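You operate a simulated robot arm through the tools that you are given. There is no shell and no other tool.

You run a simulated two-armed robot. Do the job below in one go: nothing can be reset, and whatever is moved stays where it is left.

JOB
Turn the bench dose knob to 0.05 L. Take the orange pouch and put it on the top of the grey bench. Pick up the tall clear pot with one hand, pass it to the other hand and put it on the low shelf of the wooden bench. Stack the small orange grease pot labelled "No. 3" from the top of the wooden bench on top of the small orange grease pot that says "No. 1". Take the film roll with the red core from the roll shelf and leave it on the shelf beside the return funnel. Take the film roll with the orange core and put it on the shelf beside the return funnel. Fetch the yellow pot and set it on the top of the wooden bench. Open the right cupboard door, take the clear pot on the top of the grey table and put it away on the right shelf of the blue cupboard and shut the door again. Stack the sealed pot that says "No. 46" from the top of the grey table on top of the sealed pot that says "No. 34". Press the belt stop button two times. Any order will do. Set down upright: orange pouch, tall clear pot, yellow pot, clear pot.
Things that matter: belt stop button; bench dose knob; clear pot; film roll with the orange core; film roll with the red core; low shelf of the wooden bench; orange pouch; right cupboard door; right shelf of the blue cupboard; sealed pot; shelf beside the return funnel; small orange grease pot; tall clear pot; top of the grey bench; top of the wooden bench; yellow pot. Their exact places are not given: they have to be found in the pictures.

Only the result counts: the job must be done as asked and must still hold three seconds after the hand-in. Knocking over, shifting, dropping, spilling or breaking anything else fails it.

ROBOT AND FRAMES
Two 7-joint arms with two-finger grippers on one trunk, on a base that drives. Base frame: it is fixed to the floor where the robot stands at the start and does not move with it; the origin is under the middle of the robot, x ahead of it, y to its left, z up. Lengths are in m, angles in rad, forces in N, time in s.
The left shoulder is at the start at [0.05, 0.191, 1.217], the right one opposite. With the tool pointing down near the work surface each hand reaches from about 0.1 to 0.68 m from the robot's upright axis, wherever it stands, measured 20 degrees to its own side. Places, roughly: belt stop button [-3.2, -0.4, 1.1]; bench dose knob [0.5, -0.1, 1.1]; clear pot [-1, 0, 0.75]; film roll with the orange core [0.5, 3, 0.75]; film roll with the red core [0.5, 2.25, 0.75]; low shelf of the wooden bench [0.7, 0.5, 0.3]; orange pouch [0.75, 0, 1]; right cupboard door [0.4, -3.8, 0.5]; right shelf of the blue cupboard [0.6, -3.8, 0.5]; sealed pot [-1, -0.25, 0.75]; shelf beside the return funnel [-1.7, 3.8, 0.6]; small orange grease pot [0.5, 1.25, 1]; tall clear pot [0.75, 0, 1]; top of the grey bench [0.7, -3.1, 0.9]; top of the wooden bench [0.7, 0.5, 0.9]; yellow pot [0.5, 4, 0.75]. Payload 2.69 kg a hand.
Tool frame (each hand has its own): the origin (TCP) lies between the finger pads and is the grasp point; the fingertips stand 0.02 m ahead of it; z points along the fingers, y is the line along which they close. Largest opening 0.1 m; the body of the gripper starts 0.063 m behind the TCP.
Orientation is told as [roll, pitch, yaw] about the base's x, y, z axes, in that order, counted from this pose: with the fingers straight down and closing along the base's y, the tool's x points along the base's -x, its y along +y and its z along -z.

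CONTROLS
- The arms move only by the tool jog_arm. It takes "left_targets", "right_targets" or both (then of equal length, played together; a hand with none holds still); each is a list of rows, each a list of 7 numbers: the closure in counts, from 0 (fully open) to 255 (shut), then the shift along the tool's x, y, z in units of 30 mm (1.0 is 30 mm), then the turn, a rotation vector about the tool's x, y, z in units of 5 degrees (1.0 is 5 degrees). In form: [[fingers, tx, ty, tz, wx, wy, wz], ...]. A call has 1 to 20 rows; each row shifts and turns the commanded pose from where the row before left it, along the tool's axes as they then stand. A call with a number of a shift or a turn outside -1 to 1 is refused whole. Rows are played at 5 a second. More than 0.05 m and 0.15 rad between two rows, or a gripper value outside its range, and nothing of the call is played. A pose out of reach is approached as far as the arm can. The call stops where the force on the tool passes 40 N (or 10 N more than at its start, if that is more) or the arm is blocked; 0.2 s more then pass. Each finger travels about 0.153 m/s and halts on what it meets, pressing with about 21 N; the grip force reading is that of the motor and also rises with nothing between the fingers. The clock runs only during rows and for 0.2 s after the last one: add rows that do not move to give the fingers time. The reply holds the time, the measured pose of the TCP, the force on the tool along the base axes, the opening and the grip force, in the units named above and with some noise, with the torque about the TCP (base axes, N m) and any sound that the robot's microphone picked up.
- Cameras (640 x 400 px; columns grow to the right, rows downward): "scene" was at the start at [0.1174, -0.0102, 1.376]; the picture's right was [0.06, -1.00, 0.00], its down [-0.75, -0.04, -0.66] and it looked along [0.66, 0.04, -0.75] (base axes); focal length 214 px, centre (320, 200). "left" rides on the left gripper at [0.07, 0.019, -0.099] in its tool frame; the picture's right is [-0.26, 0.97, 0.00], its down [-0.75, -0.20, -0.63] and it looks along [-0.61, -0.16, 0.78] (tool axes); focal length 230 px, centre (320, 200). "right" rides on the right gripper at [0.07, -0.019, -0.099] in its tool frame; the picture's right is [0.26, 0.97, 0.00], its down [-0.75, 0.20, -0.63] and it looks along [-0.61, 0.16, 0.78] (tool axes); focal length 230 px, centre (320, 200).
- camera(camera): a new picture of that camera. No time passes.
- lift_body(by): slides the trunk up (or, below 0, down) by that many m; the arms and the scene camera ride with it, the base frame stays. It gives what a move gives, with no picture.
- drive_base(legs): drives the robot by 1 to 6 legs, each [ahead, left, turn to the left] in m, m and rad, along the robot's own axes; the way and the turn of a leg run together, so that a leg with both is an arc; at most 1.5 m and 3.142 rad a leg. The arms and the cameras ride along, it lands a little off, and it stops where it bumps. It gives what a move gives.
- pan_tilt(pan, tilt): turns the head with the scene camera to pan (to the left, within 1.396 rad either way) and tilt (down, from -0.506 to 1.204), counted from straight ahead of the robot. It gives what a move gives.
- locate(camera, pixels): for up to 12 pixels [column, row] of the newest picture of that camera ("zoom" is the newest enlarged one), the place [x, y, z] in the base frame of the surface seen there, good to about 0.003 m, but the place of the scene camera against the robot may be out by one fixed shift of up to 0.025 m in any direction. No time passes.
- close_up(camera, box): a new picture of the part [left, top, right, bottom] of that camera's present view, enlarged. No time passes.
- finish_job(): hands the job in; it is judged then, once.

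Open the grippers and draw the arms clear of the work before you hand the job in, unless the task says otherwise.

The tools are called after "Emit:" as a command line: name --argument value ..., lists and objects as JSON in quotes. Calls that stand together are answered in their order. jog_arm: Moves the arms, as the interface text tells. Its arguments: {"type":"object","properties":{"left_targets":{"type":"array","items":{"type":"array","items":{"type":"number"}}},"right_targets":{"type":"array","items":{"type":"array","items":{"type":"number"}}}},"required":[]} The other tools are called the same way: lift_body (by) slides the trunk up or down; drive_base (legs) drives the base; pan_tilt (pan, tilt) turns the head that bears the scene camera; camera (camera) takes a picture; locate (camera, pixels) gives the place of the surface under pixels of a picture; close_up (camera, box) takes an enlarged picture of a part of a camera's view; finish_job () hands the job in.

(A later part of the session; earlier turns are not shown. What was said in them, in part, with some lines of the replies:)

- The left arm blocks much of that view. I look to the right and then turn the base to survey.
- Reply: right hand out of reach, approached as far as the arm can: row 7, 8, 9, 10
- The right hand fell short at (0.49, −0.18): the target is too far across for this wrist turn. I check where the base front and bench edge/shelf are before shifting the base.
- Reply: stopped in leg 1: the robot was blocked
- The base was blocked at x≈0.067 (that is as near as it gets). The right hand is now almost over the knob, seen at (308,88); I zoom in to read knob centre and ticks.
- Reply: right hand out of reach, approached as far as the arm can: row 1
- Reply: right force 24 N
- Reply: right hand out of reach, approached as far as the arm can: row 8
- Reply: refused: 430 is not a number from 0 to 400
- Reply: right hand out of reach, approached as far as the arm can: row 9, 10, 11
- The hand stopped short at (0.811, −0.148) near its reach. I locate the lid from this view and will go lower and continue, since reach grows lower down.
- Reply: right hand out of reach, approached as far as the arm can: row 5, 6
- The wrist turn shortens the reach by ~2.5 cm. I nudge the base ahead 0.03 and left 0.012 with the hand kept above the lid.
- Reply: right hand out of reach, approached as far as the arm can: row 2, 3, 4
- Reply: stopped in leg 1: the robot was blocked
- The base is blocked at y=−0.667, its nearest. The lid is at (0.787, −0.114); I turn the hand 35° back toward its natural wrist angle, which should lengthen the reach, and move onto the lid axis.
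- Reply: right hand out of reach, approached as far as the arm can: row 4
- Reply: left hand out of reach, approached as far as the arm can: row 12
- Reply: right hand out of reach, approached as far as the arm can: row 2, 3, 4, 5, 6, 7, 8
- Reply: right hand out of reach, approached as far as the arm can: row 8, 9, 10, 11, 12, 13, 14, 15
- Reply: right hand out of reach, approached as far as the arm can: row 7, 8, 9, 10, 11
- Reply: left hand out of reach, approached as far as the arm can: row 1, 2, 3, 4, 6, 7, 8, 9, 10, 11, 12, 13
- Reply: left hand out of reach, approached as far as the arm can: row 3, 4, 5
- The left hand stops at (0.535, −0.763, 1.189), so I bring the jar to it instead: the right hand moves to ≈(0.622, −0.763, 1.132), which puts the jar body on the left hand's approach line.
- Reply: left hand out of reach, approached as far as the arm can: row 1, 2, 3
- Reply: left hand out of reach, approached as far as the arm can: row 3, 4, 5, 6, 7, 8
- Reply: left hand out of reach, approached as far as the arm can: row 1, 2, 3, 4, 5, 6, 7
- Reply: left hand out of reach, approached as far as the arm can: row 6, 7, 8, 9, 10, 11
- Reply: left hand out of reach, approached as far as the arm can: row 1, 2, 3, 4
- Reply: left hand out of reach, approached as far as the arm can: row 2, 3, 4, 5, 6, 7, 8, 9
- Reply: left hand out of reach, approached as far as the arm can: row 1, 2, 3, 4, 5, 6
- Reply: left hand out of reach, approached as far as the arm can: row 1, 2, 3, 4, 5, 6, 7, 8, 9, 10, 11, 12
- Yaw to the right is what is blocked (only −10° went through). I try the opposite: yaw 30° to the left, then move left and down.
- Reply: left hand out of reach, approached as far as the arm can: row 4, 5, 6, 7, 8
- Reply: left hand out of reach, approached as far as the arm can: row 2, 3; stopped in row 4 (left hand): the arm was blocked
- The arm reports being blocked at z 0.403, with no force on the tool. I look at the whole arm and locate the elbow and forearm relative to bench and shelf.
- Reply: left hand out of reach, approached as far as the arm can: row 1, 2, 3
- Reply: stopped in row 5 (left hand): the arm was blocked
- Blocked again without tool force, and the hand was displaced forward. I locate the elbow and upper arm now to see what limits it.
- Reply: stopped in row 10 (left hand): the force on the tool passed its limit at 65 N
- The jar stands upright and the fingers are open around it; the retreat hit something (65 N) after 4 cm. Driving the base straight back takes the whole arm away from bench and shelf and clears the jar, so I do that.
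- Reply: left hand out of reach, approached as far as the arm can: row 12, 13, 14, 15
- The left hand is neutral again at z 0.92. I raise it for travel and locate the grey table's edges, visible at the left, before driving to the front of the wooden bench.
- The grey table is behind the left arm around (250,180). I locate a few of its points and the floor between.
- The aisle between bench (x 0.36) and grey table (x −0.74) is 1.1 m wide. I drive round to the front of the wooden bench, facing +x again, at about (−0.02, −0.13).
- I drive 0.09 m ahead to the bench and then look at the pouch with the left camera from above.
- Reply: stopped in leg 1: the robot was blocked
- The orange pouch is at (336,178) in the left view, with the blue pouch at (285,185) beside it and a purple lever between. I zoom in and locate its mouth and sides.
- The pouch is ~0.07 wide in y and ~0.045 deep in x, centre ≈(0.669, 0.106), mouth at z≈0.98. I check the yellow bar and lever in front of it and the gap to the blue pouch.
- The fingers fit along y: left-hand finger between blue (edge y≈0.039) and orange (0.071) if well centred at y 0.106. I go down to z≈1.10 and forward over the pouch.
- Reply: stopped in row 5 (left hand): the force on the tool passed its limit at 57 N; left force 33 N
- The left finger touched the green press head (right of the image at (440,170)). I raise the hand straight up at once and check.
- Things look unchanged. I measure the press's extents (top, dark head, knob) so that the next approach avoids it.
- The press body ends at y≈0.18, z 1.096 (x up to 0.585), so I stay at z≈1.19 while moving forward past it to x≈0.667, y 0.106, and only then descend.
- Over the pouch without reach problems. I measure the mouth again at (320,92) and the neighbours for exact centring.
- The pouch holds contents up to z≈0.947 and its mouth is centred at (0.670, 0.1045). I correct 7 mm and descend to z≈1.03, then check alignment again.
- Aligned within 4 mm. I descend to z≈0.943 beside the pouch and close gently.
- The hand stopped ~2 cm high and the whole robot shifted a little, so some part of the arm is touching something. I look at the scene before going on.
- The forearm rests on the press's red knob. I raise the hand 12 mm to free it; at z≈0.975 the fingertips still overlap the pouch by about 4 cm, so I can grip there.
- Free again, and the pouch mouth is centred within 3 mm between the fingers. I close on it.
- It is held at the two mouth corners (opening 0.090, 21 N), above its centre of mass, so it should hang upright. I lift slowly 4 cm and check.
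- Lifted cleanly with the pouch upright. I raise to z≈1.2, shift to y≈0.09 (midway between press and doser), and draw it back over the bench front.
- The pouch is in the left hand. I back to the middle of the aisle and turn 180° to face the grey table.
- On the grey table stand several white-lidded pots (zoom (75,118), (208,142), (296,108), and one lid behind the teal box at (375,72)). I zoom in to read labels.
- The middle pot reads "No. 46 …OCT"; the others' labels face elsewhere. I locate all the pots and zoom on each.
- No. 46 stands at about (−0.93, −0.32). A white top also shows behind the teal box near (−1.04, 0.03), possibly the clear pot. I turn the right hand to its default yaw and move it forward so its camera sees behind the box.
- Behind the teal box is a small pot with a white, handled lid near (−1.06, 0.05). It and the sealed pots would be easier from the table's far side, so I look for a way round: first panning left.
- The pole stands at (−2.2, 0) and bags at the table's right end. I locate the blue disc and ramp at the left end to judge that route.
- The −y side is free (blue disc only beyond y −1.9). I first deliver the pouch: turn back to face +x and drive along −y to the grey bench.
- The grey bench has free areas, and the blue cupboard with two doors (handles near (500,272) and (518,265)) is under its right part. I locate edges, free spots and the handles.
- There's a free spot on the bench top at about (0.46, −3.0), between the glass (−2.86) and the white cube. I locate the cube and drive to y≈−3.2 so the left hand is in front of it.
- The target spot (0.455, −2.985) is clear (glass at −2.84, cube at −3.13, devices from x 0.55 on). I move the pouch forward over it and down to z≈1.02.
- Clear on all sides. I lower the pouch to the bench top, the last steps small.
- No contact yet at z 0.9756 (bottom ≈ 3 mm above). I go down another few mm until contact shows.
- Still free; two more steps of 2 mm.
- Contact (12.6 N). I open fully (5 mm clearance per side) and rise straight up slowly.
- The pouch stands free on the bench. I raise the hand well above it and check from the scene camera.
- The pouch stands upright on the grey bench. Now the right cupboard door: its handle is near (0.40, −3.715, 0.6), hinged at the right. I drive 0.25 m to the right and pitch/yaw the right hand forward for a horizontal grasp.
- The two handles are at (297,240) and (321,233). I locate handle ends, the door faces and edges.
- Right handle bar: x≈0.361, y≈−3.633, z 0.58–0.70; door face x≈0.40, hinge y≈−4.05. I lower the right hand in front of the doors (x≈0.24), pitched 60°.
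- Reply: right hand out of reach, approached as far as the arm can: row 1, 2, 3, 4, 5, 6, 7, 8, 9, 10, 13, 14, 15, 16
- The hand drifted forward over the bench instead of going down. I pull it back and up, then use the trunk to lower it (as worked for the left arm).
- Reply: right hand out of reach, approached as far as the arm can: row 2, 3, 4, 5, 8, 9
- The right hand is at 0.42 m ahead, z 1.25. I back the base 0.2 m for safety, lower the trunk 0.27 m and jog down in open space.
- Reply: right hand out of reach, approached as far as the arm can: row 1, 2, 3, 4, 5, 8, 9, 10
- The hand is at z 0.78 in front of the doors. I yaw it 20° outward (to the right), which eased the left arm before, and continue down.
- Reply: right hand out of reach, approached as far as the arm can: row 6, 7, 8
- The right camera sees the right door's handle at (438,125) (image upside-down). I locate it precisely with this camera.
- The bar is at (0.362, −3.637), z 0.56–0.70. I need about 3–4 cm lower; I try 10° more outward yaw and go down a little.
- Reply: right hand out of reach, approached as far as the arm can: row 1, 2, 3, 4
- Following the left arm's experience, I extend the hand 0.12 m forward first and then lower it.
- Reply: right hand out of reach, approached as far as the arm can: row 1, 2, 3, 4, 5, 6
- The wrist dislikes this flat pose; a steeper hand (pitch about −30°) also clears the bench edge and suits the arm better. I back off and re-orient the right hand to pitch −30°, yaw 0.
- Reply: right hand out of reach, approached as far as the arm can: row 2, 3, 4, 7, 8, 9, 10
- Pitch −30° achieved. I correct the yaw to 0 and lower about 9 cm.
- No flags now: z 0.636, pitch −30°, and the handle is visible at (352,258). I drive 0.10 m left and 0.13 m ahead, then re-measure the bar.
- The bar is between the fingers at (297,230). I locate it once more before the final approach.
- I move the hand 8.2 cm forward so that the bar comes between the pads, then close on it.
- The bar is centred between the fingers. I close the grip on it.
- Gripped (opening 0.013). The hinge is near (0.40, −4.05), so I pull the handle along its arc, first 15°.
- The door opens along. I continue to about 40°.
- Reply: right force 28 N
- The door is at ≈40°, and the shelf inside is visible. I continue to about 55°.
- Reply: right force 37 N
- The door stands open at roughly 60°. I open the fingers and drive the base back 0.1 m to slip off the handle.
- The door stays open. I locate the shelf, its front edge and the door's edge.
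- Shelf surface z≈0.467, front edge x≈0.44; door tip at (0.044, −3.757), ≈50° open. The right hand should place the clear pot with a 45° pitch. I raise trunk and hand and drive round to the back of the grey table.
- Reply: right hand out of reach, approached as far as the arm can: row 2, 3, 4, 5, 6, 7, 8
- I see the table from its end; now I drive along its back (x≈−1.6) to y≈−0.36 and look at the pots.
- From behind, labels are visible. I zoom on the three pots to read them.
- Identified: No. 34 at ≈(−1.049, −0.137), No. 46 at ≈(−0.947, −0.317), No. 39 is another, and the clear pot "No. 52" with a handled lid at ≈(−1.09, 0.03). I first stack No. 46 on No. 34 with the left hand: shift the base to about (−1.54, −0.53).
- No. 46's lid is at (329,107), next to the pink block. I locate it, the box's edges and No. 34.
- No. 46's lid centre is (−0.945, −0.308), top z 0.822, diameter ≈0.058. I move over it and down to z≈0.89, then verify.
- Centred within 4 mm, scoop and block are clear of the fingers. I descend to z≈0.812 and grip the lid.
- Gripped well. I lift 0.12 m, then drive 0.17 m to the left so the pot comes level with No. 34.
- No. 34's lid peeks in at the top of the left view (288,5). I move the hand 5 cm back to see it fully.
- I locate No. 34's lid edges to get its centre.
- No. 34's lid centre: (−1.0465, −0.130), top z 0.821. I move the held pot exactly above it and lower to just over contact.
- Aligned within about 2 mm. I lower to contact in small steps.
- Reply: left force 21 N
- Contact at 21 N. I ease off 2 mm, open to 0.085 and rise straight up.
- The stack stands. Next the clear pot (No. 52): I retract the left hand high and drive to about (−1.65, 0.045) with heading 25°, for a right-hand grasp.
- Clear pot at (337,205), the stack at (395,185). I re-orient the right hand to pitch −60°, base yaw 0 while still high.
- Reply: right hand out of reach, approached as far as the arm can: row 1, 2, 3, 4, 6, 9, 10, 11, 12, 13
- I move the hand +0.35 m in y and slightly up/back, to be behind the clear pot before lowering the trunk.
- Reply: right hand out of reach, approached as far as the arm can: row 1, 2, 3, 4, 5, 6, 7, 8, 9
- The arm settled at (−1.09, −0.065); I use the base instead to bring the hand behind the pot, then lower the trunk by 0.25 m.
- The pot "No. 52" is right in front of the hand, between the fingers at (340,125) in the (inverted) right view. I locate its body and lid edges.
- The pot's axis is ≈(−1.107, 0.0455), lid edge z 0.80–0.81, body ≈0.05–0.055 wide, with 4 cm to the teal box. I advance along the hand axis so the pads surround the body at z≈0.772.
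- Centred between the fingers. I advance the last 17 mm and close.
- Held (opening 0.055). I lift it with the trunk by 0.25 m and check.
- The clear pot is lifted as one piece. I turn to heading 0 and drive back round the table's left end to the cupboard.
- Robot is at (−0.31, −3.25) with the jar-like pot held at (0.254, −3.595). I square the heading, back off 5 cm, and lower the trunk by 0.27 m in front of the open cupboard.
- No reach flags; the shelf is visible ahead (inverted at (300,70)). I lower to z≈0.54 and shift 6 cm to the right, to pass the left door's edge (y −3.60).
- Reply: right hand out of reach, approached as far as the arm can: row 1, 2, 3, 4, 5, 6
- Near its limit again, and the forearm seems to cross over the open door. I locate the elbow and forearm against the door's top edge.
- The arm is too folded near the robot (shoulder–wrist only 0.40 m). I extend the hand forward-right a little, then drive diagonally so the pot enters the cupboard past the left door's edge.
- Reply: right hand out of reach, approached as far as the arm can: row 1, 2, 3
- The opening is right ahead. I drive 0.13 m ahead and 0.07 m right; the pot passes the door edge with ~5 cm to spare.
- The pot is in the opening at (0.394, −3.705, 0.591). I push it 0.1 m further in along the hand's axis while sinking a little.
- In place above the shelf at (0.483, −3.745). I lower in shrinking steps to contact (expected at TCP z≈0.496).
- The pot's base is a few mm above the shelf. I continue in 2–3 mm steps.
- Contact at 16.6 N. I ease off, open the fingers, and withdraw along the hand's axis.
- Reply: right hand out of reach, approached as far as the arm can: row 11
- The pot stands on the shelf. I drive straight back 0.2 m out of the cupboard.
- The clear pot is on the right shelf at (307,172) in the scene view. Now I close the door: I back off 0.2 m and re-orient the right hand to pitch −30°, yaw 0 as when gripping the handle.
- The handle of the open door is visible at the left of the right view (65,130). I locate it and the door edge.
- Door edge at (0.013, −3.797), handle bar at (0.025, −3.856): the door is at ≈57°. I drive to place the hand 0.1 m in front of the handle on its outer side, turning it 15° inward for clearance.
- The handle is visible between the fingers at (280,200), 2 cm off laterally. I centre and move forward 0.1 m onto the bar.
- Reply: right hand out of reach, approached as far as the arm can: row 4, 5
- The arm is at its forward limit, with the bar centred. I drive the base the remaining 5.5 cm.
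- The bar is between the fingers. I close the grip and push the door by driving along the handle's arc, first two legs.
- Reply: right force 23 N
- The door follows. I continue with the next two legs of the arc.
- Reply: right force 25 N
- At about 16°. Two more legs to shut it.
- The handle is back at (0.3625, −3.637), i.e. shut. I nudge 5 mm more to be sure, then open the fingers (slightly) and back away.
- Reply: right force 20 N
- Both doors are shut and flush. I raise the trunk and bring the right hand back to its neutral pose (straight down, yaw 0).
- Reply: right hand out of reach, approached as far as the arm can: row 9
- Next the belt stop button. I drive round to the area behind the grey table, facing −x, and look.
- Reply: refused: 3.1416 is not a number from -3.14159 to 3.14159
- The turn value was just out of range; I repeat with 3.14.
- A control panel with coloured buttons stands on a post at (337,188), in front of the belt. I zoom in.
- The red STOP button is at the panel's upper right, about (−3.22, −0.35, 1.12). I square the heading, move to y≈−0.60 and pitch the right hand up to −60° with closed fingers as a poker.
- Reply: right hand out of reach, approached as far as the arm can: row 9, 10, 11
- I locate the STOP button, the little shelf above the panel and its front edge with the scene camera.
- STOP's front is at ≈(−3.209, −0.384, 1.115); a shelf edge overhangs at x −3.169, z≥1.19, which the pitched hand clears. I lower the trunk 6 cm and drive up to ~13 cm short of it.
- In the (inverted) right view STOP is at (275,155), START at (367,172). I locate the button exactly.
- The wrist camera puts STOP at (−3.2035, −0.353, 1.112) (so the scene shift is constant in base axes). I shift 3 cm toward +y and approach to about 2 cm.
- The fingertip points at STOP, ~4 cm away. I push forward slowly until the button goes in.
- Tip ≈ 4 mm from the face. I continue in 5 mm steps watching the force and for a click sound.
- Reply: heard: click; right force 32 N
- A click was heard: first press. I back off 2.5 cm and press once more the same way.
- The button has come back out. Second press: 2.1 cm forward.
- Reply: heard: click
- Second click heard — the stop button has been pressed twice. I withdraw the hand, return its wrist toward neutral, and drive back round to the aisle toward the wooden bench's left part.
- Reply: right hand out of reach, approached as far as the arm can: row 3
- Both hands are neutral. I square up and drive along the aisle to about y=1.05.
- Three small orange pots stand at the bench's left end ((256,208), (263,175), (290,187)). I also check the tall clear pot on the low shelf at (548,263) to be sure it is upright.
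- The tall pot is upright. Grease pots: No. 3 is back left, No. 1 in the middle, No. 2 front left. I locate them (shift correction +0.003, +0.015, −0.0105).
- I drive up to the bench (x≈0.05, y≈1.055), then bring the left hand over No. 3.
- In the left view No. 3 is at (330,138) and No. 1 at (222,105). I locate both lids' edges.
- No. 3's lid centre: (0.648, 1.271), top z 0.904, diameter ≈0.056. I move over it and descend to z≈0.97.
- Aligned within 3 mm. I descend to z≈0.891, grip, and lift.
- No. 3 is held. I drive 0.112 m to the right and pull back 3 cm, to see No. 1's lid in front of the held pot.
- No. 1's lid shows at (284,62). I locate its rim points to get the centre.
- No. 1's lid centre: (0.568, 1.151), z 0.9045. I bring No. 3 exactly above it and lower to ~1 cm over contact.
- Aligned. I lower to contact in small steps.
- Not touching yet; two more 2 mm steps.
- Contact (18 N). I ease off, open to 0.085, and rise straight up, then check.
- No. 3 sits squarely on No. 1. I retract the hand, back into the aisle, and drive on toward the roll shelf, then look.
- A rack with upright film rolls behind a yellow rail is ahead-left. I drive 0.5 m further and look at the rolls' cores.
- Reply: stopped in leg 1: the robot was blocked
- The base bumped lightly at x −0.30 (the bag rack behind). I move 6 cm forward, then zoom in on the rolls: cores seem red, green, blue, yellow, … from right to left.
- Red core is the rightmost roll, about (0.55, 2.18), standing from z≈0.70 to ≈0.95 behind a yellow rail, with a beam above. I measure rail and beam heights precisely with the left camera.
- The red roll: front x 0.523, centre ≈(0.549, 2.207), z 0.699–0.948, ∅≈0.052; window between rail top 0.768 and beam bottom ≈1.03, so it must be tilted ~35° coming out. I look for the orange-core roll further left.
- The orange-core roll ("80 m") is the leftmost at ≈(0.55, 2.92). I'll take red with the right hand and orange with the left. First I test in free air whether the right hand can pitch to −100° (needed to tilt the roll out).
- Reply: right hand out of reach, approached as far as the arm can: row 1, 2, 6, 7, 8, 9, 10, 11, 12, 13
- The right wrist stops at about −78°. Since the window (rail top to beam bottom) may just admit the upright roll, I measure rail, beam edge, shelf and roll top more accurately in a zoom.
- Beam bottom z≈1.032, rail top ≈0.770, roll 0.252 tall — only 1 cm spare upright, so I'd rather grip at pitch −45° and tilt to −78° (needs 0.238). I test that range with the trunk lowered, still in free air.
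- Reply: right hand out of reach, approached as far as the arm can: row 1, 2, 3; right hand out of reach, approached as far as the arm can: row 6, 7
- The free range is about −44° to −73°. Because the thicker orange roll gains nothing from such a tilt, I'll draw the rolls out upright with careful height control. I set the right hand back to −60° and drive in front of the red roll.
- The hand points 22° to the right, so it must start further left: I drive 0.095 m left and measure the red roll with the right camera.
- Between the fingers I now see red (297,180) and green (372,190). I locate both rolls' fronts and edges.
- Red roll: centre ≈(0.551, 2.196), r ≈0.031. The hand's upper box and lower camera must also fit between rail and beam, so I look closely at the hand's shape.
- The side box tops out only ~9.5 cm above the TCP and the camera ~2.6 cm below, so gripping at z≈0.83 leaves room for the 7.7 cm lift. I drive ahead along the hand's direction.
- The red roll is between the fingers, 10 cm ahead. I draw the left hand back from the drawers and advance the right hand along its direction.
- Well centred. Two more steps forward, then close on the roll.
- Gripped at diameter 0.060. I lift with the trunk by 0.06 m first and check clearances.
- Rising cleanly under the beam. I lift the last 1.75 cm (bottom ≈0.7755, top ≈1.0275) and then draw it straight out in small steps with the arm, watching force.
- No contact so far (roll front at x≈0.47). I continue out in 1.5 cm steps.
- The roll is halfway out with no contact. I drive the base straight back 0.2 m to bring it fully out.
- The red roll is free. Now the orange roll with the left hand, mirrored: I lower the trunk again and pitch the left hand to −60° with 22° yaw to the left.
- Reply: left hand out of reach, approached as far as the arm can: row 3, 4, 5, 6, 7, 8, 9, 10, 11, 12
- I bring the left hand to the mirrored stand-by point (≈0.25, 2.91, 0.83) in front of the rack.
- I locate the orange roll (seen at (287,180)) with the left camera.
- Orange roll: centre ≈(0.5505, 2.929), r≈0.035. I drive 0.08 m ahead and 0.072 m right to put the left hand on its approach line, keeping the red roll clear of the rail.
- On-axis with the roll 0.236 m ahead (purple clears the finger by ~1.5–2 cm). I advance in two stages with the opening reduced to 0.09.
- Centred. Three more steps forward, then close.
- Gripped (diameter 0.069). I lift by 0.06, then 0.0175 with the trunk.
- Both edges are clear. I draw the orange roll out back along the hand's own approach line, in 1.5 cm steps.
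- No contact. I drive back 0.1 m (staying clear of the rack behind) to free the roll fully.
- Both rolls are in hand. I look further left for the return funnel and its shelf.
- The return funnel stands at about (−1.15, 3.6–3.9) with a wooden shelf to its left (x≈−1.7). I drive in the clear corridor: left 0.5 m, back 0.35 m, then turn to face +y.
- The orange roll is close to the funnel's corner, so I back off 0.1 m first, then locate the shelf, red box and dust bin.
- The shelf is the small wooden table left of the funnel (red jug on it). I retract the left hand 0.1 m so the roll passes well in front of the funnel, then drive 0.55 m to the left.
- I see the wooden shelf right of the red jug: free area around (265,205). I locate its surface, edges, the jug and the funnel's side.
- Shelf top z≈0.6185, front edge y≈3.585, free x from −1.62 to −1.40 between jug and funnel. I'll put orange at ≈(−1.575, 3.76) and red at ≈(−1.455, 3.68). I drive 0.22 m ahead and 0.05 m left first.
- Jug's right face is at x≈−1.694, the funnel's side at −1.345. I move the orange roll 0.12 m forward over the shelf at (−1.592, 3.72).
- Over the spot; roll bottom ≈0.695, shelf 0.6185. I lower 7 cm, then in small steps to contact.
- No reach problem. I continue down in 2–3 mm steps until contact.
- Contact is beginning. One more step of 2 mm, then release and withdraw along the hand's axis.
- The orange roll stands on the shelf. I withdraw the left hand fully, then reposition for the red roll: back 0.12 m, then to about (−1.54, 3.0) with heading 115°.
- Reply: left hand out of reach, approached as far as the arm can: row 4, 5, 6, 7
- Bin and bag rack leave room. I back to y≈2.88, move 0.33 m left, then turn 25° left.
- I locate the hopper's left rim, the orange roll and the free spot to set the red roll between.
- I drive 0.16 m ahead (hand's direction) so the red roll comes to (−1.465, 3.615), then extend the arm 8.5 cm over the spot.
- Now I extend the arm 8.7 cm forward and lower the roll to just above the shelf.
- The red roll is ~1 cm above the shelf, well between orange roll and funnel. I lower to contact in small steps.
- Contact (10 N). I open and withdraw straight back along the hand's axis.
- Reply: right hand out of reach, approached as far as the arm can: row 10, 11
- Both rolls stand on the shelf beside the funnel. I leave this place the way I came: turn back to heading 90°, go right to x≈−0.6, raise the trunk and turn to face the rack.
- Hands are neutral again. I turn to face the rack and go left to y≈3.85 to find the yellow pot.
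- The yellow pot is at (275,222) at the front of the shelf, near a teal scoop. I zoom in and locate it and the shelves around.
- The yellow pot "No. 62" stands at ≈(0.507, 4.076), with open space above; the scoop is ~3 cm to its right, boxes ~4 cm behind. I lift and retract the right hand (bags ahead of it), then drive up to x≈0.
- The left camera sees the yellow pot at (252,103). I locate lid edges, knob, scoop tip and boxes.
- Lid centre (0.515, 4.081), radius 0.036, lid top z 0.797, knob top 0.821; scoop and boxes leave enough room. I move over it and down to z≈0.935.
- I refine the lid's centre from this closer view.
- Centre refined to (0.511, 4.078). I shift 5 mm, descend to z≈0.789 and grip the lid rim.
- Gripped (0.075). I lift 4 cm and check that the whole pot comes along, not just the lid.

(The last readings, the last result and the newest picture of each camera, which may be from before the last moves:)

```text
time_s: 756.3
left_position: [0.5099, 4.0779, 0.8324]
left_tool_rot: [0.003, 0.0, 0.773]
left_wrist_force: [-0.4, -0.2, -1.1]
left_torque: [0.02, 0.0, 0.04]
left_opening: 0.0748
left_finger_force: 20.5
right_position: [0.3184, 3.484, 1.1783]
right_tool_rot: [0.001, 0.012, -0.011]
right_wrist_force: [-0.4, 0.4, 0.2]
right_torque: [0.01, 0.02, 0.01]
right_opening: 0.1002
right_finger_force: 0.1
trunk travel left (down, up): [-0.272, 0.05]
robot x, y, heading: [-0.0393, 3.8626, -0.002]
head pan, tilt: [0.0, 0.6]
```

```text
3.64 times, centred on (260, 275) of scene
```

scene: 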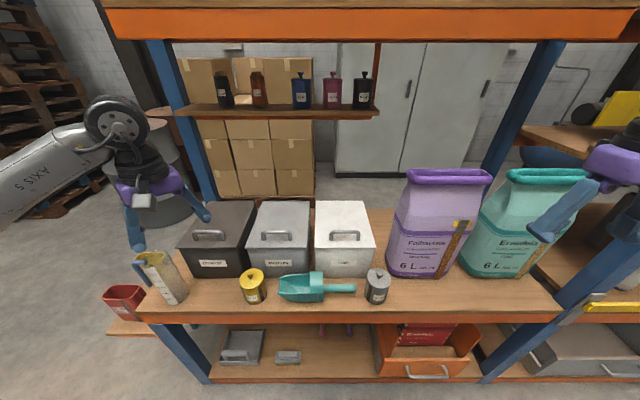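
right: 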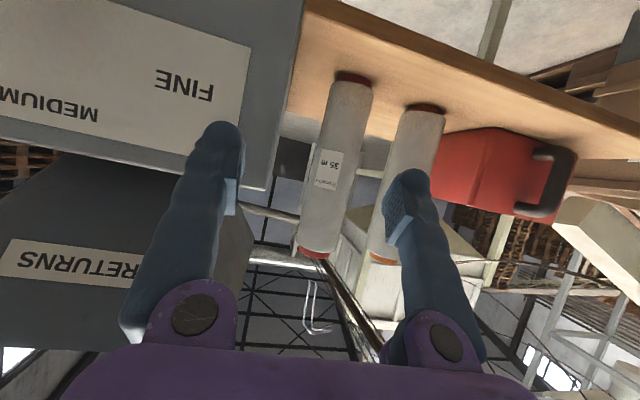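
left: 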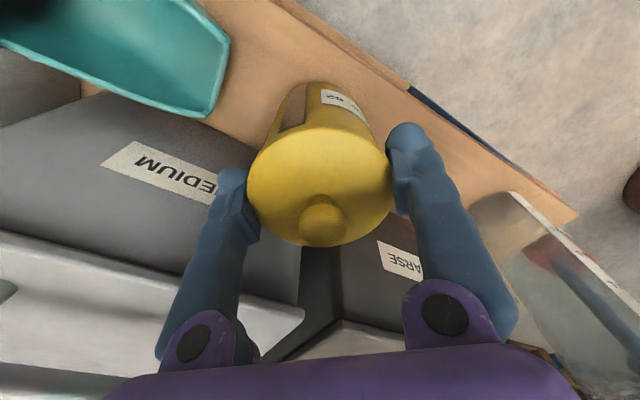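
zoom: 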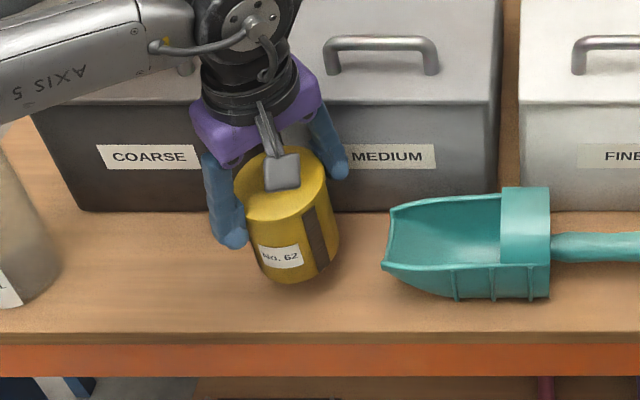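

The whole pot came up. I raise it to z≈1.15, turn the wrist back to yaw 0, and drive back along the aisle to the wooden bench's left end.

Emit:
jog_arm --left_targets '[[255, 0, 0, -0.9, 0, 0, 0], [255, 0, 0, -0.9, 0, 0, 0], [255, 0, 0, -0.9, 0, 0, 0], [255, 0, 0, -0.9, 0, 0, 0], [255, 0, 0, -0.9, 0, 0, 0], [255, 0, 0, -0.9, 0, 0, 0], [255, 0, 0, -0.9, 0, 0, 0], [255, 0, 0, -0.9, 0, 0, 0], [255, 0, 0, -0.9, 0, 0, 0], [255, 0, 0, -0.9, 0, 0, 0], [255, 0, 0, -0.9, 0, 0, 0], [255, 0, 0, 0, 0, 0, 0]]'

Emit:
drive_base --legs '[[-0.22, 0, 0]]'

Emit:
jog_arm --left_targets '[[255, 0, 0, 0, 0, 0, 1], [255, 0, 0, 0, 0, 0, 1], [255, 0, 0, 0, 0, 0, 1], [255, 0, 0, 0, 0, 0, 1], [255, 0, 0, 0, 0, 0, 1], [255, 0, 0, 0, 0, 0, 1], [255, 0, 0, 0, 0, 0, 1], [255, 0, 0, 0, 0, 0, 1], [255, 0, 0, 0, 0, 0, 0.87], [255, 0.9, 0, 0, 0, 0, 0], [255, 0.9, 0, 0, 0, 0, 0], [255, 0.9, 0, 0, 0, 0, 0], [255, 0.9, 0, 0, 0, 0, 0], [255, 0, 0, 0, 0, 0, 0]]'

Emit:
camera --camera "left"

```text
time_s: 758.9
left_position: [0.5096, 4.0785, 1.1292]
left_tool_rot: [0.002, -0.002, 0.773]
left_wrist_force: [1.4, -0.3, -1.2]
left_torque: [-0.01, 0.01, -0.04]
left_opening: 0.0747
left_finger_force: 20.7
right_position: [0.3195, 3.485, 1.1776]
right_tool_rot: [-0.002, 0.011, -0.012]
right_wrist_force: [-0.6, -0.1, 0.5]
right_torque: [0.04, 0.0, 0.0]
right_opening: 0.1001
right_finger_force: 0.2
trunk travel left (down, up): [-0.272, 0.05]
robot x, y, heading: [-0.0386, 3.8626, -0.002]
head pan, tilt: [0.0, 0.6]
```

```text
time_s: 760.6
left_position: [0.2939, 4.0789, 1.1307]
left_tool_rot: [0.0, -0.003, 0.774]
left_wrist_force: [0.1, -0.2, -1.0]
left_torque: [-0.02, -0.03, 0.0]
left_opening: 0.0749
left_finger_force: 21.3
right_position: [0.1024, 3.4857, 1.1788]
right_tool_rot: [0.0, 0.011, -0.008]
right_wrist_force: [-0.1, -0.4, 0.9]
right_torque: [-0.01, 0.0, 0.01]
right_opening: 0.1001
right_finger_force: 0.1
trunk travel left (down, up): [-0.272, 0.05]
robot x, y, heading: [-0.2542, 3.8638, -0.003]
head pan, tilt: [0.0, 0.6]
```

```text
time_s: 763.6
left_position: [0.1845, 4.0781, 1.1285]
left_tool_rot: [0.001, -0.001, 0.0]
left_wrist_force: [0.0, -0.1, -0.8]
left_torque: [-0.01, -0.01, 0.0]
left_opening: 0.0743
left_finger_force: 20.7
right_position: [0.1038, 3.4851, 1.1785]
right_tool_rot: [-0.002, 0.012, -0.009]
right_wrist_force: [-0.4, 0.1, 0.0]
right_torque: [-0.02, -0.01, 0.0]
right_opening: 0.1
right_finger_force: 0.1
trunk travel left (down, up): [-0.272, 0.05]
robot x, y, heading: [-0.2534, 3.8654, 0.002]
head pan, tilt: [0.0, 0.6]
```

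```text
taken
```

left: 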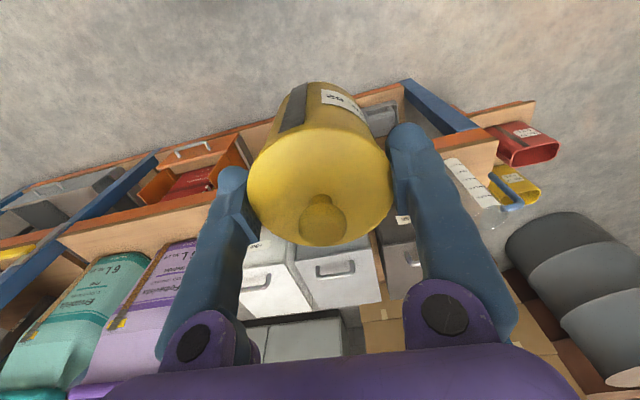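

I drive back along −y (x≈−0.21) to y≈1.06, in front of the bench's left end.

Emit:
drive_base --legs '[[0.04, -1.4, 0], [0, -1.4, 0]]'

Emit:
pan_tilt --pan 0.0 --tilt 0.7

Emit:
camera --camera "scene"

```text
time_s: 787.8
left_position: [0.2368, 1.3109, 1.1268]
left_tool_rot: [0.0, -0.001, -0.003]
left_wrist_force: [-0.8, -0.1, -1.2]
left_torque: [0.02, 0.0, -0.02]
left_opening: 0.0741
left_finger_force: 20.9
right_position: [0.1529, 0.718, 1.1785]
right_tool_rot: [0.0, 0.011, -0.015]
right_wrist_force: [-1.2, 0.7, 0.0]
right_torque: [0.02, 0.02, -0.03]
right_opening: 0.1001
right_finger_force: 0.1
trunk travel left (down, up): [-0.272, 0.05]
robot x, y, heading: [-0.2047, 1.0982, -0.005]
head pan, tilt: [0.0, 0.6]
```

```text
time_s: 788.5
left_position: [0.2371, 1.3117, 1.1284]
left_tool_rot: [0.002, -0.001, -0.004]
left_wrist_force: [0.7, 0.8, -0.7]
left_torque: [0.02, 0.02, 0.01]
left_opening: 0.0742
left_finger_force: 21.1
right_position: [0.1531, 0.7184, 1.1785]
right_tool_rot: [0.0, 0.009, -0.015]
right_wrist_force: [1.2, 0.5, 0.0]
right_torque: [-0.01, -0.04, 0.0]
right_opening: 0.0999
right_finger_force: 0.0
trunk travel left (down, up): [-0.272, 0.05]
robot x, y, heading: [-0.2045, 1.0957, -0.003]
head pan, tilt: [0.0, 0.7]
```

```text
taken
```

scene: 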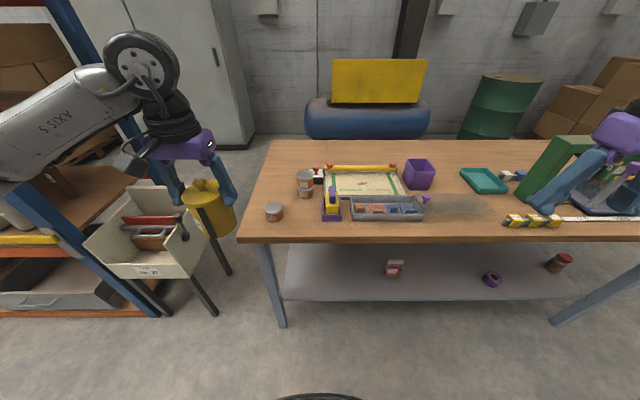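

The former spot of No. 3 is free. I drive up to the bench and bring the yellow pot over (0.66, 1.275).

Emit:
drive_base --legs '[[0.245, -0.02, 0.003]]'

Emit:
jog_arm --left_targets '[[255, -0.85, -0.07, 0, 0, 0, 0], [255, -0.85, -0.07, 0, 0, 0, 0], [255, -0.85, -0.07, 0, 0, 0, 0], [255, -0.85, -0.07, 0, 0, 0, 0], [255, -0.85, -0.07, 0.2, 0, 0, 0], [255, -0.85, -0.07, 0.3, 0, 0, 0], [255, -0.85, -0.07, 0.4, 0, 0, 0], [255, 0, 0, 0.9, 0, 0, 0], [255, 0, 0, 0.9, 0, 0, 0], [255, 0, 0, 0.9, 0, 0, 0], [255, 0, 0, 0.9, 0, 0, 0], [255, 0, 0, 0, 0, 0, 0]]'

Emit:
camera --camera "left"

Emit:
close_up --camera "scene" --box '[140, 100, 380, 250]'

```text
time_s: 790.3
left_position: [0.4803, 1.2892, 1.1268]
left_tool_rot: [0.003, -0.001, -0.003]
left_wrist_force: [-0.4, 0.1, -1.1]
left_torque: [0.0, 0.02, 0.02]
left_opening: 0.0746
left_finger_force: 21.2
right_position: [0.3969, 0.6968, 1.1787]
right_tool_rot: [0.0, 0.01, -0.014]
right_wrist_force: [-0.3, 0.6, -1.1]
right_torque: [-0.01, 0.03, -0.05]
right_opening: 0.1
right_finger_force: 0.0
trunk travel left (down, up): [-0.272, 0.05]
robot x, y, heading: [0.0367, 1.0766, -0.007]
head pan, tilt: [0.0, 0.7]
```

```text
time_s: 792.9
left_position: [0.6587, 1.2737, 0.9923]
left_tool_rot: [0.001, -0.001, -0.003]
left_wrist_force: [0.1, 0.0, -1.0]
left_torque: [0.0, 0.0, 0.0]
left_opening: 0.0742
left_finger_force: 21.6
right_position: [0.3947, 0.698, 1.1784]
right_tool_rot: [0.0, 0.011, -0.016]
right_wrist_force: [0.4, -0.3, -0.1]
right_torque: [-0.02, 0.01, 0.03]
right_opening: 0.1
right_finger_force: 0.1
trunk travel left (down, up): [-0.272, 0.05]
robot x, y, heading: [0.0386, 1.0781, -0.004]
head pan, tilt: [0.0, 0.7]
```

```text
taken
```

left: 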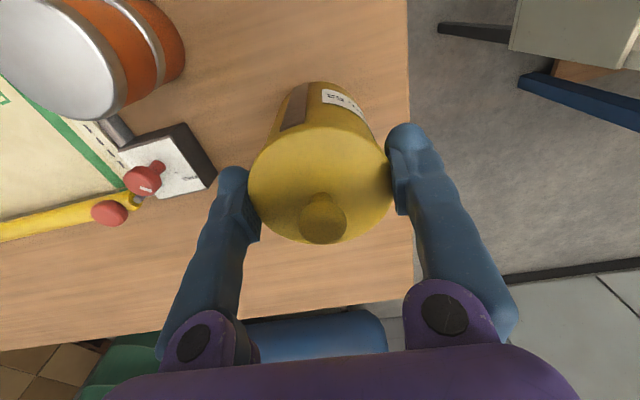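

```text
2.67 times, centred on (260, 175) of scene
```

zoom: 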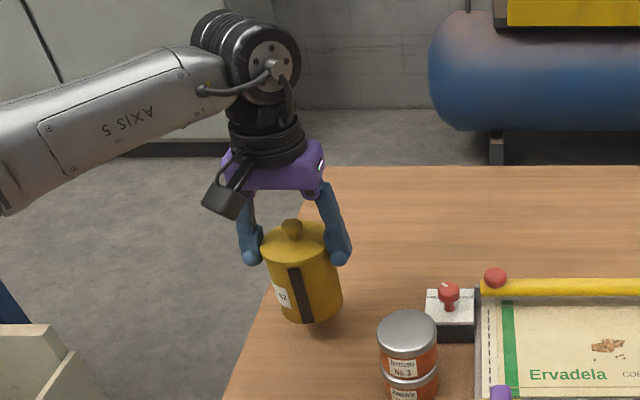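

The pot hangs over the spot; I check its distance to the bench's left edge.

Emit:
locate --camera "left" --pixels '[[400, 60], [404, 100], [395, 230], [205, 150], [390, 100]]'

```text
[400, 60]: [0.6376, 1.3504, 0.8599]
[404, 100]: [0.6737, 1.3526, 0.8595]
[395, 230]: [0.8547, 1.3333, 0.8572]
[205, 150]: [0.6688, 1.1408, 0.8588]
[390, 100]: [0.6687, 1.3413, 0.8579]
```

The bench surface (z 0.859) extends to y≈1.36, so the spot is fine. I lower the pot, finishing in small steps.

Emit:
jog_arm --left_targets '[[255, 0, 0, 0.6, 0, 0, 0], [255, 0, 0, 0.5, 0, 0, 0], [255, 0, 0, 0.15, 0, 0, 0], [255, 0, 0, 0, 0, 0, 0]]'

Emit:
jog_arm --left_targets '[[255, 0, 0, 0.07, 0, 0, 0], [255, 0, 0, 0, 0, 0, 0]]'

Emit:
jog_arm --left_targets '[[255, 0, 0, 0.07, 0, 0, 0], [255, 0, 0, 0, 0, 0, 0]]'

```text
time_s: 793.9
left_position: [0.6582, 1.2745, 0.9552]
left_tool_rot: [0.0, 0.002, -0.003]
left_wrist_force: [-0.4, 0.8, -0.5]
left_torque: [0.0, -0.04, 0.0]
left_opening: 0.0743
left_finger_force: 21.1
right_position: [0.3961, 0.6967, 1.1783]
right_tool_rot: [0.001, 0.011, -0.014]
right_wrist_force: [-0.4, -0.3, -0.3]
right_torque: [0.0, 0.02, 0.01]
right_opening: 0.0999
right_finger_force: 0.0
trunk travel left (down, up): [-0.272, 0.05]
robot x, y, heading: [0.0396, 1.0748, -0.003]
head pan, tilt: [0.0, 0.7]
```

```text
time_s: 794.5
left_position: [0.6584, 1.274, 0.953]
left_tool_rot: [0.0, 0.001, -0.004]
left_wrist_force: [0.4, 0.7, -1.4]
left_torque: [0.03, 0.01, 0.01]
left_opening: 0.0742
left_finger_force: 21.2
right_position: [0.3962, 0.6956, 1.178]
right_tool_rot: [-0.001, 0.009, -0.014]
right_wrist_force: [0.2, 0.3, 0.4]
right_torque: [0.02, -0.02, 0.02]
right_opening: 0.0999
right_finger_force: 0.1
trunk travel left (down, up): [-0.272, 0.05]
robot x, y, heading: [0.0388, 1.08, -0.009]
head pan, tilt: [0.0, 0.7]
```

```text
time_s: 795.1
left_position: [0.6577, 1.274, 0.952]
left_tool_rot: [0.001, 0.0, -0.003]
left_wrist_force: [-0.6, 0.5, 2.1]
left_torque: [0.08, 0.03, -0.01]
left_opening: 0.0741
left_finger_force: 21.0
right_position: [0.3962, 0.6965, 1.1782]
right_tool_rot: [0.0, 0.011, -0.012]
right_wrist_force: [-0.1, -0.3, 0.2]
right_torque: [0.02, 0.0, -0.01]
right_opening: 0.0999
right_finger_force: 0.2
trunk travel left (down, up): [-0.272, 0.05]
robot x, y, heading: [0.042, 1.073, -0.002]
head pan, tilt: [0.0, 0.7]
```

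Contact is starting (2 N). One last 1.5 mm, then open and rise straight up.

Emit:
jog_arm --left_targets '[[255, 0, 0, 0.05, 0, 0, 0], [255, 0, 0, 0, 0, 0, 0], [200, 0, 0, 0, 0, 0, 0], [120, 0, 0, 0, 0, 0, 0], [50, 0, 0, 0, 0, 0, 0], [0, 0, 0, 0, 0, 0, 0], [0, 0, 0, 0, 0, 0, 0], [0, 0, 0, -0.3, 0, 0, 0], [0, 0, 0, -0.7, 0, 0, 0], [0, 0, 0, -1, 0, 0, 0], [0, 0, 0, -1, 0, 0, 0], [0, 0, 0, -1, 0, 0, 0], [0, 0, 0, -1, 0, 0, 0], [0, 0, 0, -1, 0, 0, 0]]'

Emit:
camera --camera "left"

Emit:
close_up --camera "scene" --box '[140, 100, 380, 250]'

```text
time_s: 798.1
left_position: [0.6591, 1.2731, 1.1317]
left_tool_rot: [0.002, 0.0, -0.004]
left_wrist_force: [-0.4, 0.4, 0.1]
left_torque: [0.02, -0.02, 0.06]
left_opening: 0.0999
left_finger_force: 0.1
right_position: [0.3951, 0.6968, 1.1779]
right_tool_rot: [0.001, 0.01, -0.015]
right_wrist_force: [-0.2, -0.2, -1.0]
right_torque: [-0.01, -0.01, 0.01]
right_opening: 0.1
right_finger_force: 0.1
trunk travel left (down, up): [-0.272, 0.05]
robot x, y, heading: [0.0433, 1.0779, -0.002]
head pan, tilt: [0.0, 0.7]
```

```text
taken
```

left: 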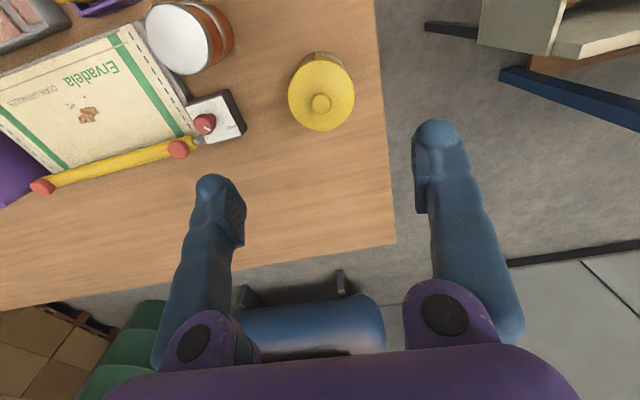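

```text
2.67 times, centred on (260, 175) of scene
```

zoom: 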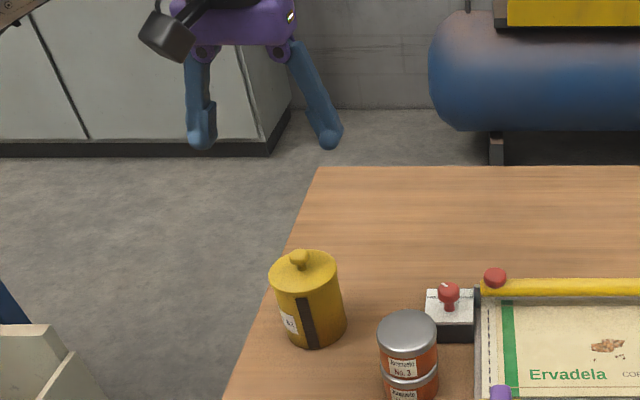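

The yellow pot stands upright on the wooden bench. Now I verify the earlier work: I retract, drive to the doser, and look at the dose knob and the press knob.

Emit:
jog_arm --left_targets '[[0, 0.9, 0, -0.2, 0, 0, 0], [0, 0.9, 0, -0.2, 0, 0, 0], [0, 0.9, 0, -0.2, 0, 0, 0], [0, 0.9, 0, -0.2, 0, 0, 0], [0, 0.9, 0, -0.2, 0, 0, 0], [0, 0.9, 0, -0.2, 0, 0, 0], [0, 0.9, 0, 0, 0, 0, 0]]'

Emit:
drive_base --legs '[[-0.22, 0, 0], [0, -1.0, 0]]'

Emit:
pan_tilt --pan 0.0 --tilt 0.7

Emit:
camera --camera "scene"

Emit:
close_up --camera "scene" --box '[200, 100, 440, 260]'

```text
time_s: 799.7
left_position: [0.4696, 1.2755, 1.1654]
left_tool_rot: [0.003, -0.001, -0.005]
left_wrist_force: [-0.3, 0.2, 0.2]
left_torque: [0.0, 0.01, 0.0]
left_opening: 0.0999
left_finger_force: 0.0
right_position: [0.3963, 0.6975, 1.1783]
right_tool_rot: [0.0, 0.01, -0.013]
right_wrist_force: [0.2, -0.6, -0.2]
right_torque: [-0.04, 0.0, 0.01]
right_opening: 0.1
right_finger_force: 0.0
trunk travel left (down, up): [-0.272, 0.05]
robot x, y, heading: [0.0412, 1.0795, -0.006]
head pan, tilt: [0.0, 0.7]
```

```text
time_s: 809.9
left_position: [0.2429, 0.3015, 1.1659]
left_tool_rot: [0.002, 0.0, -0.004]
left_wrist_force: [-1.0, -0.8, 0.0]
left_torque: [0.02, -0.01, 0.04]
left_opening: 0.1002
left_finger_force: 0.2
right_position: [0.1688, -0.2774, 1.1781]
right_tool_rot: [0.0, 0.01, -0.015]
right_wrist_force: [0.0, 0.1, 0.0]
right_torque: [0.04, 0.0, -0.01]
right_opening: 0.1
right_finger_force: 0.0
trunk travel left (down, up): [-0.272, 0.05]
robot x, y, heading: [-0.1867, 0.1041, -0.004]
head pan, tilt: [0.0, 0.7]
```

```text
time_s: 810.5
left_position: [0.2415, 0.3006, 1.1659]
left_tool_rot: [0.004, 0.0, -0.003]
left_wrist_force: [0.5, -0.5, 0.8]
left_torque: [-0.02, -0.01, 0.04]
left_opening: 0.0999
left_finger_force: 0.0
right_position: [0.1682, -0.2771, 1.1782]
right_tool_rot: [0.0, 0.009, -0.013]
right_wrist_force: [0.0, -0.5, 0.5]
right_torque: [0.0, -0.02, -0.02]
right_opening: 0.1
right_finger_force: 0.0
trunk travel left (down, up): [-0.272, 0.05]
robot x, y, heading: [-0.1854, 0.1007, -0.006]
head pan, tilt: [0.0, 0.7]
```

```text
taken
```

scene: 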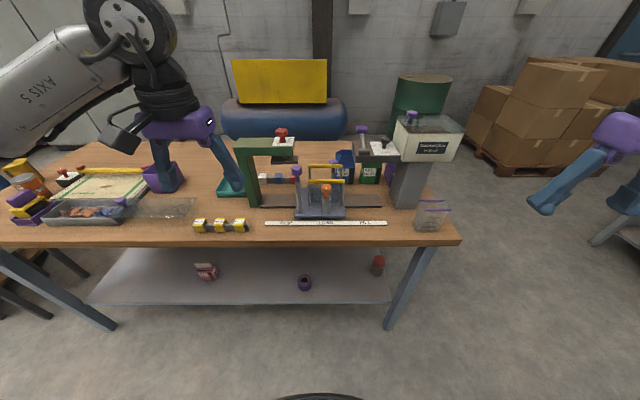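

```text
2.50 times, centred on (320, 180) of scene
```

zoom: 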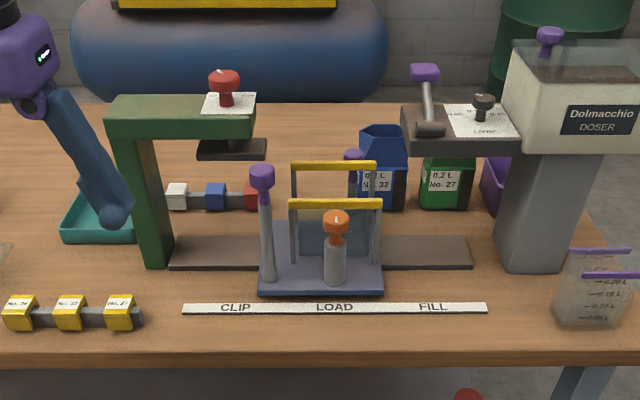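

Emit:
close_up --camera "scene" --box '[360, 125, 424, 165]'

Emit:
close_up --camera "scene" --box '[250, 115, 314, 165]'

```text
10.00 times, centred on (392, 145) of scene
```

zoom: 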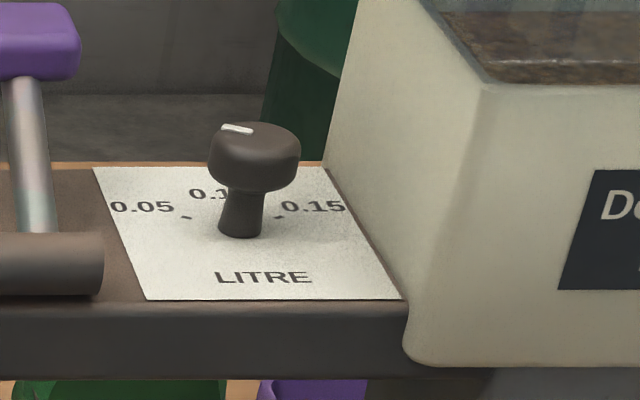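

```text
8.00 times, centred on (282, 140) of scene
```

zoom: 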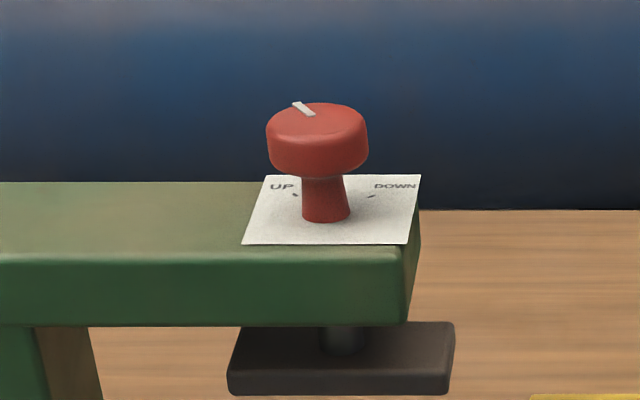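

The press knob still points to UP and the dose pointer points toward 0.05. I measure the dose pointer's direction once more.

Emit:
close_up --camera "scene" --box '[372, 128, 404, 152]'

Emit:
locate --camera "zoom" --pixels '[[230, 100], [175, 90], [200, 95], [225, 250], [115, 250]]'

```text
16.00 times, centred on (388, 140) of scene
```

zoom: 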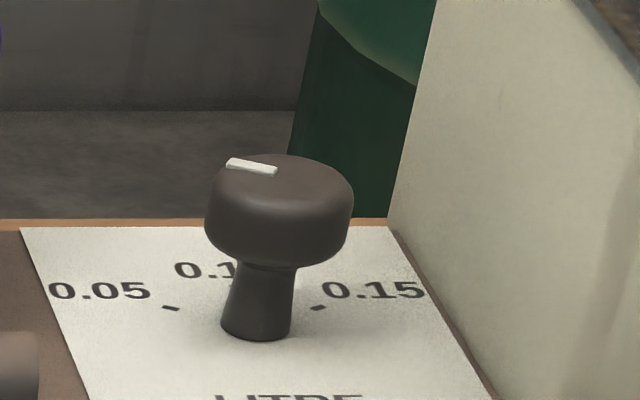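

```text
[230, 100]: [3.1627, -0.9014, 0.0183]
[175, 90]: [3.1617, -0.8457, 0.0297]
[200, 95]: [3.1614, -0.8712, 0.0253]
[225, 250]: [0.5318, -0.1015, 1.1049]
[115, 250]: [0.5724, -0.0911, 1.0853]
```

I locate pointer ends (230,163)–(275,171) and the ticks in this zoom.

Emit:
locate --camera "zoom" --pixels '[[232, 163], [240, 165], [260, 168], [272, 171], [171, 308], [318, 307], [257, 336], [300, 165]]'

```text
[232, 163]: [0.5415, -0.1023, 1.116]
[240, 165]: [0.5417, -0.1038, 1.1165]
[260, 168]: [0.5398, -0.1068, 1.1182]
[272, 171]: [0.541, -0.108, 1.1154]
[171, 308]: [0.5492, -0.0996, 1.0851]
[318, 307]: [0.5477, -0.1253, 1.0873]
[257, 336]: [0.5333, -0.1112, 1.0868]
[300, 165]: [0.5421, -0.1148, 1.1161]
```

The pointer (≈65°±7°) agrees with the 0.05 tick (≈64.5°). Next I turn round to check the sealed-pot stack on the grey table and the bag rack the base had touched.

Emit:
drive_base --legs '[[0, 0, 3.1]]'

Emit:
pan_tilt --pan -0.5 --tilt 0.5

Emit:
camera --camera "scene"

Emit:
close_up --camera "scene" --box '[80, 180, 280, 330]'

Emit:
close_up --camera "scene" --box '[340, 80, 600, 280]'

```text
time_s: 818.0
left_position: [-0.6284, -0.0654, 1.1648]
left_tool_rot: [0.001, 0.0, 3.066]
left_wrist_force: [0.1, 0.5, -0.2]
left_torque: [-0.02, -0.04, 0.0]
left_opening: 0.0999
left_finger_force: 0.0
right_position: [-0.5125, 0.5056, 1.1781]
right_tool_rot: [0.0, 0.009, 3.057]
right_wrist_force: [0.0, -0.9, 0.6]
right_torque: [0.01, 0.01, 0.01]
right_opening: 0.1
right_finger_force: 0.0
trunk travel left (down, up): [-0.272, 0.05]
robot x, y, heading: [-0.191, 0.1013, 3.066]
head pan, tilt: [0.0, 0.7]
```

```text
time_s: 819.0
left_position: [-0.629, -0.0659, 1.164]
left_tool_rot: [0.002, 0.001, 3.067]
left_wrist_force: [0.2, 0.2, -0.1]
left_torque: [0.02, -0.01, -0.02]
left_opening: 0.1002
left_finger_force: 0.0
right_position: [-0.5138, 0.506, 1.178]
right_tool_rot: [0.001, 0.01, 3.057]
right_wrist_force: [-0.3, -1.2, -0.8]
right_torque: [0.05, 0.04, 0.0]
right_opening: 0.1003
right_finger_force: 0.0
trunk travel left (down, up): [-0.272, 0.05]
robot x, y, heading: [-0.186, 0.1012, 3.064]
head pan, tilt: [-0.499, 0.499]
```

```text
taken
```

scene: 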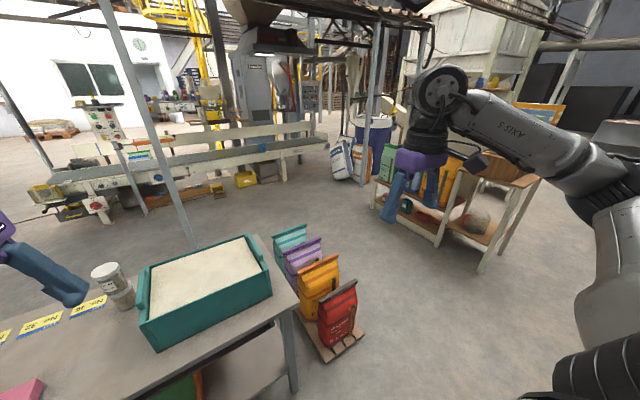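

```text
2.67 times, centred on (180, 255) of scene
```

zoom: 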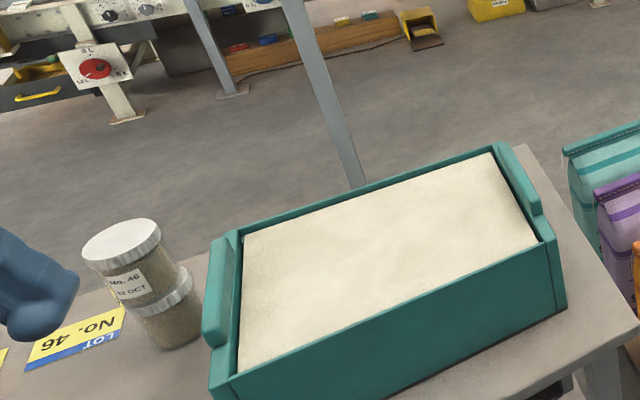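

```text
2.00 times, centred on (470, 180) of scene
```

zoom: 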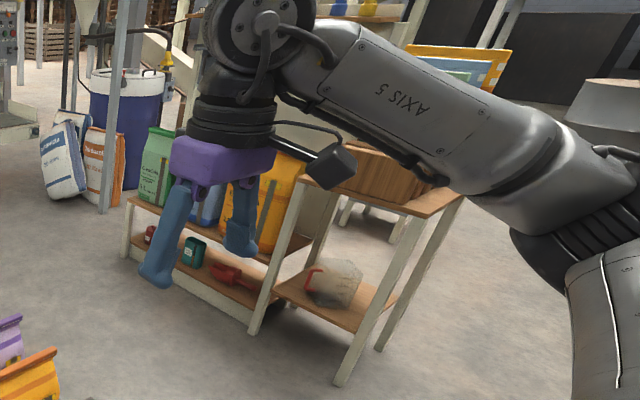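

All items check out: the stack No. 46/34 stands, racks and bags are undisturbed. I turn the robot to face along the free aisle so that both open hands are clear of all furniture.

Emit:
drive_base --legs '[[0, 0, 1.62]]'

Emit:
pan_tilt --pan 0.0 --tilt 0.5

Emit:
camera --camera "scene"

```text
time_s: 823.3
left_position: [-0.0009, -0.3338, 1.1658]
left_tool_rot: [0.002, 0.001, -1.603]
left_wrist_force: [-0.4, 0.2, -0.4]
left_torque: [0.01, 0.0, 0.0]
left_opening: 0.1002
left_finger_force: 0.0
right_position: [-0.5755, -0.2422, 1.1787]
right_tool_rot: [-0.002, 0.011, -1.615]
right_wrist_force: [0.7, -0.1, 0.7]
right_torque: [0.0, -0.02, 0.02]
right_opening: 0.1001
right_finger_force: 0.2
trunk travel left (down, up): [-0.272, 0.05]
robot x, y, heading: [-0.1891, 0.0991, -1.606]
head pan, tilt: [-0.499, 0.499]
```

```text
time_s: 824.2
left_position: [-0.0009, -0.3321, 1.1656]
left_tool_rot: [0.003, 0.001, -1.604]
left_wrist_force: [0.0, 0.5, -0.5]
left_torque: [0.03, 0.01, -0.02]
left_opening: 0.0999
left_finger_force: 0.0
right_position: [-0.5756, -0.2416, 1.1783]
right_tool_rot: [0.001, 0.011, -1.616]
right_wrist_force: [-0.3, 0.0, -0.4]
right_torque: [-0.01, 0.01, -0.01]
right_opening: 0.0999
right_finger_force: 0.0
trunk travel left (down, up): [-0.272, 0.05]
robot x, y, heading: [-0.1901, 0.1045, -1.6]
head pan, tilt: [0.0, 0.499]
```

```text
taken
```

scene: 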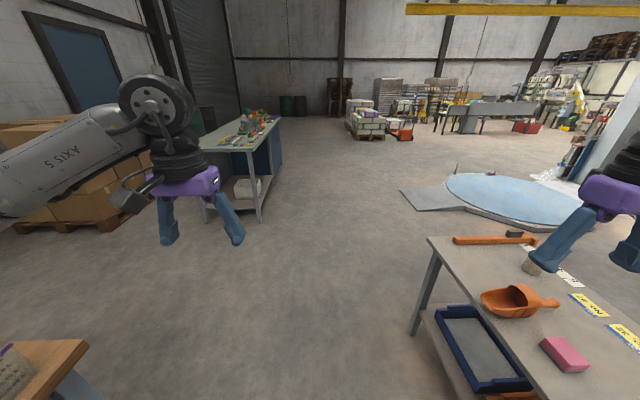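

Both grippers are open (0.100 m) and clear of all objects, and every part of the job has been checked. I hand the job in.

Emit:
finish_job

```text
The job is handed in.
```

I finished all ten tasks and handed the job in; the tool only confirmed the hand-in and gave no verdict. I judged the results below from camera views, force readings and sounds.

- **Dose knob:** turned to 0.05 L. My last measurement put the pointer within a few degrees of the mark.
- **Orange pouch:** upright on top of the grey bench.
- **Tall clear pot:** picked up with the right hand, passed to the left, and set upright on the low shelf of the wooden bench.
- **Grease pots:** No. 3 is stacked on No. 1.
- **Film rolls:** the red-core and orange-core rolls both stand on the shelf beside the return funnel.
- **Yellow pot:** upright on the wooden bench, in the spot where grease pot No. 3 had stood.
- **Clear pot:** upright on the right shelf of the blue cupboard. The door was closed and looked flush afterwards.
- **Sealed pots:** No. 46 is stacked on No. 34.
- **Belt stop button:** pressed twice, with a click heard each time.

The robot made contact with other things a few times:

- **Green press:** the left hand hit its head with 57 N, and the forearm later rested on its red knob. Its pointer still shows UP.
- **Bag rack:** the base bumped it once behind the robot. It looked undisturbed afterwards.
- **Wooden bench:** the base bumped its front and right end while closing in.
- **Near the tall clear pot:** the left hand hit something unidentified with 65 N while pulling away. The pot was still upright afterwards.
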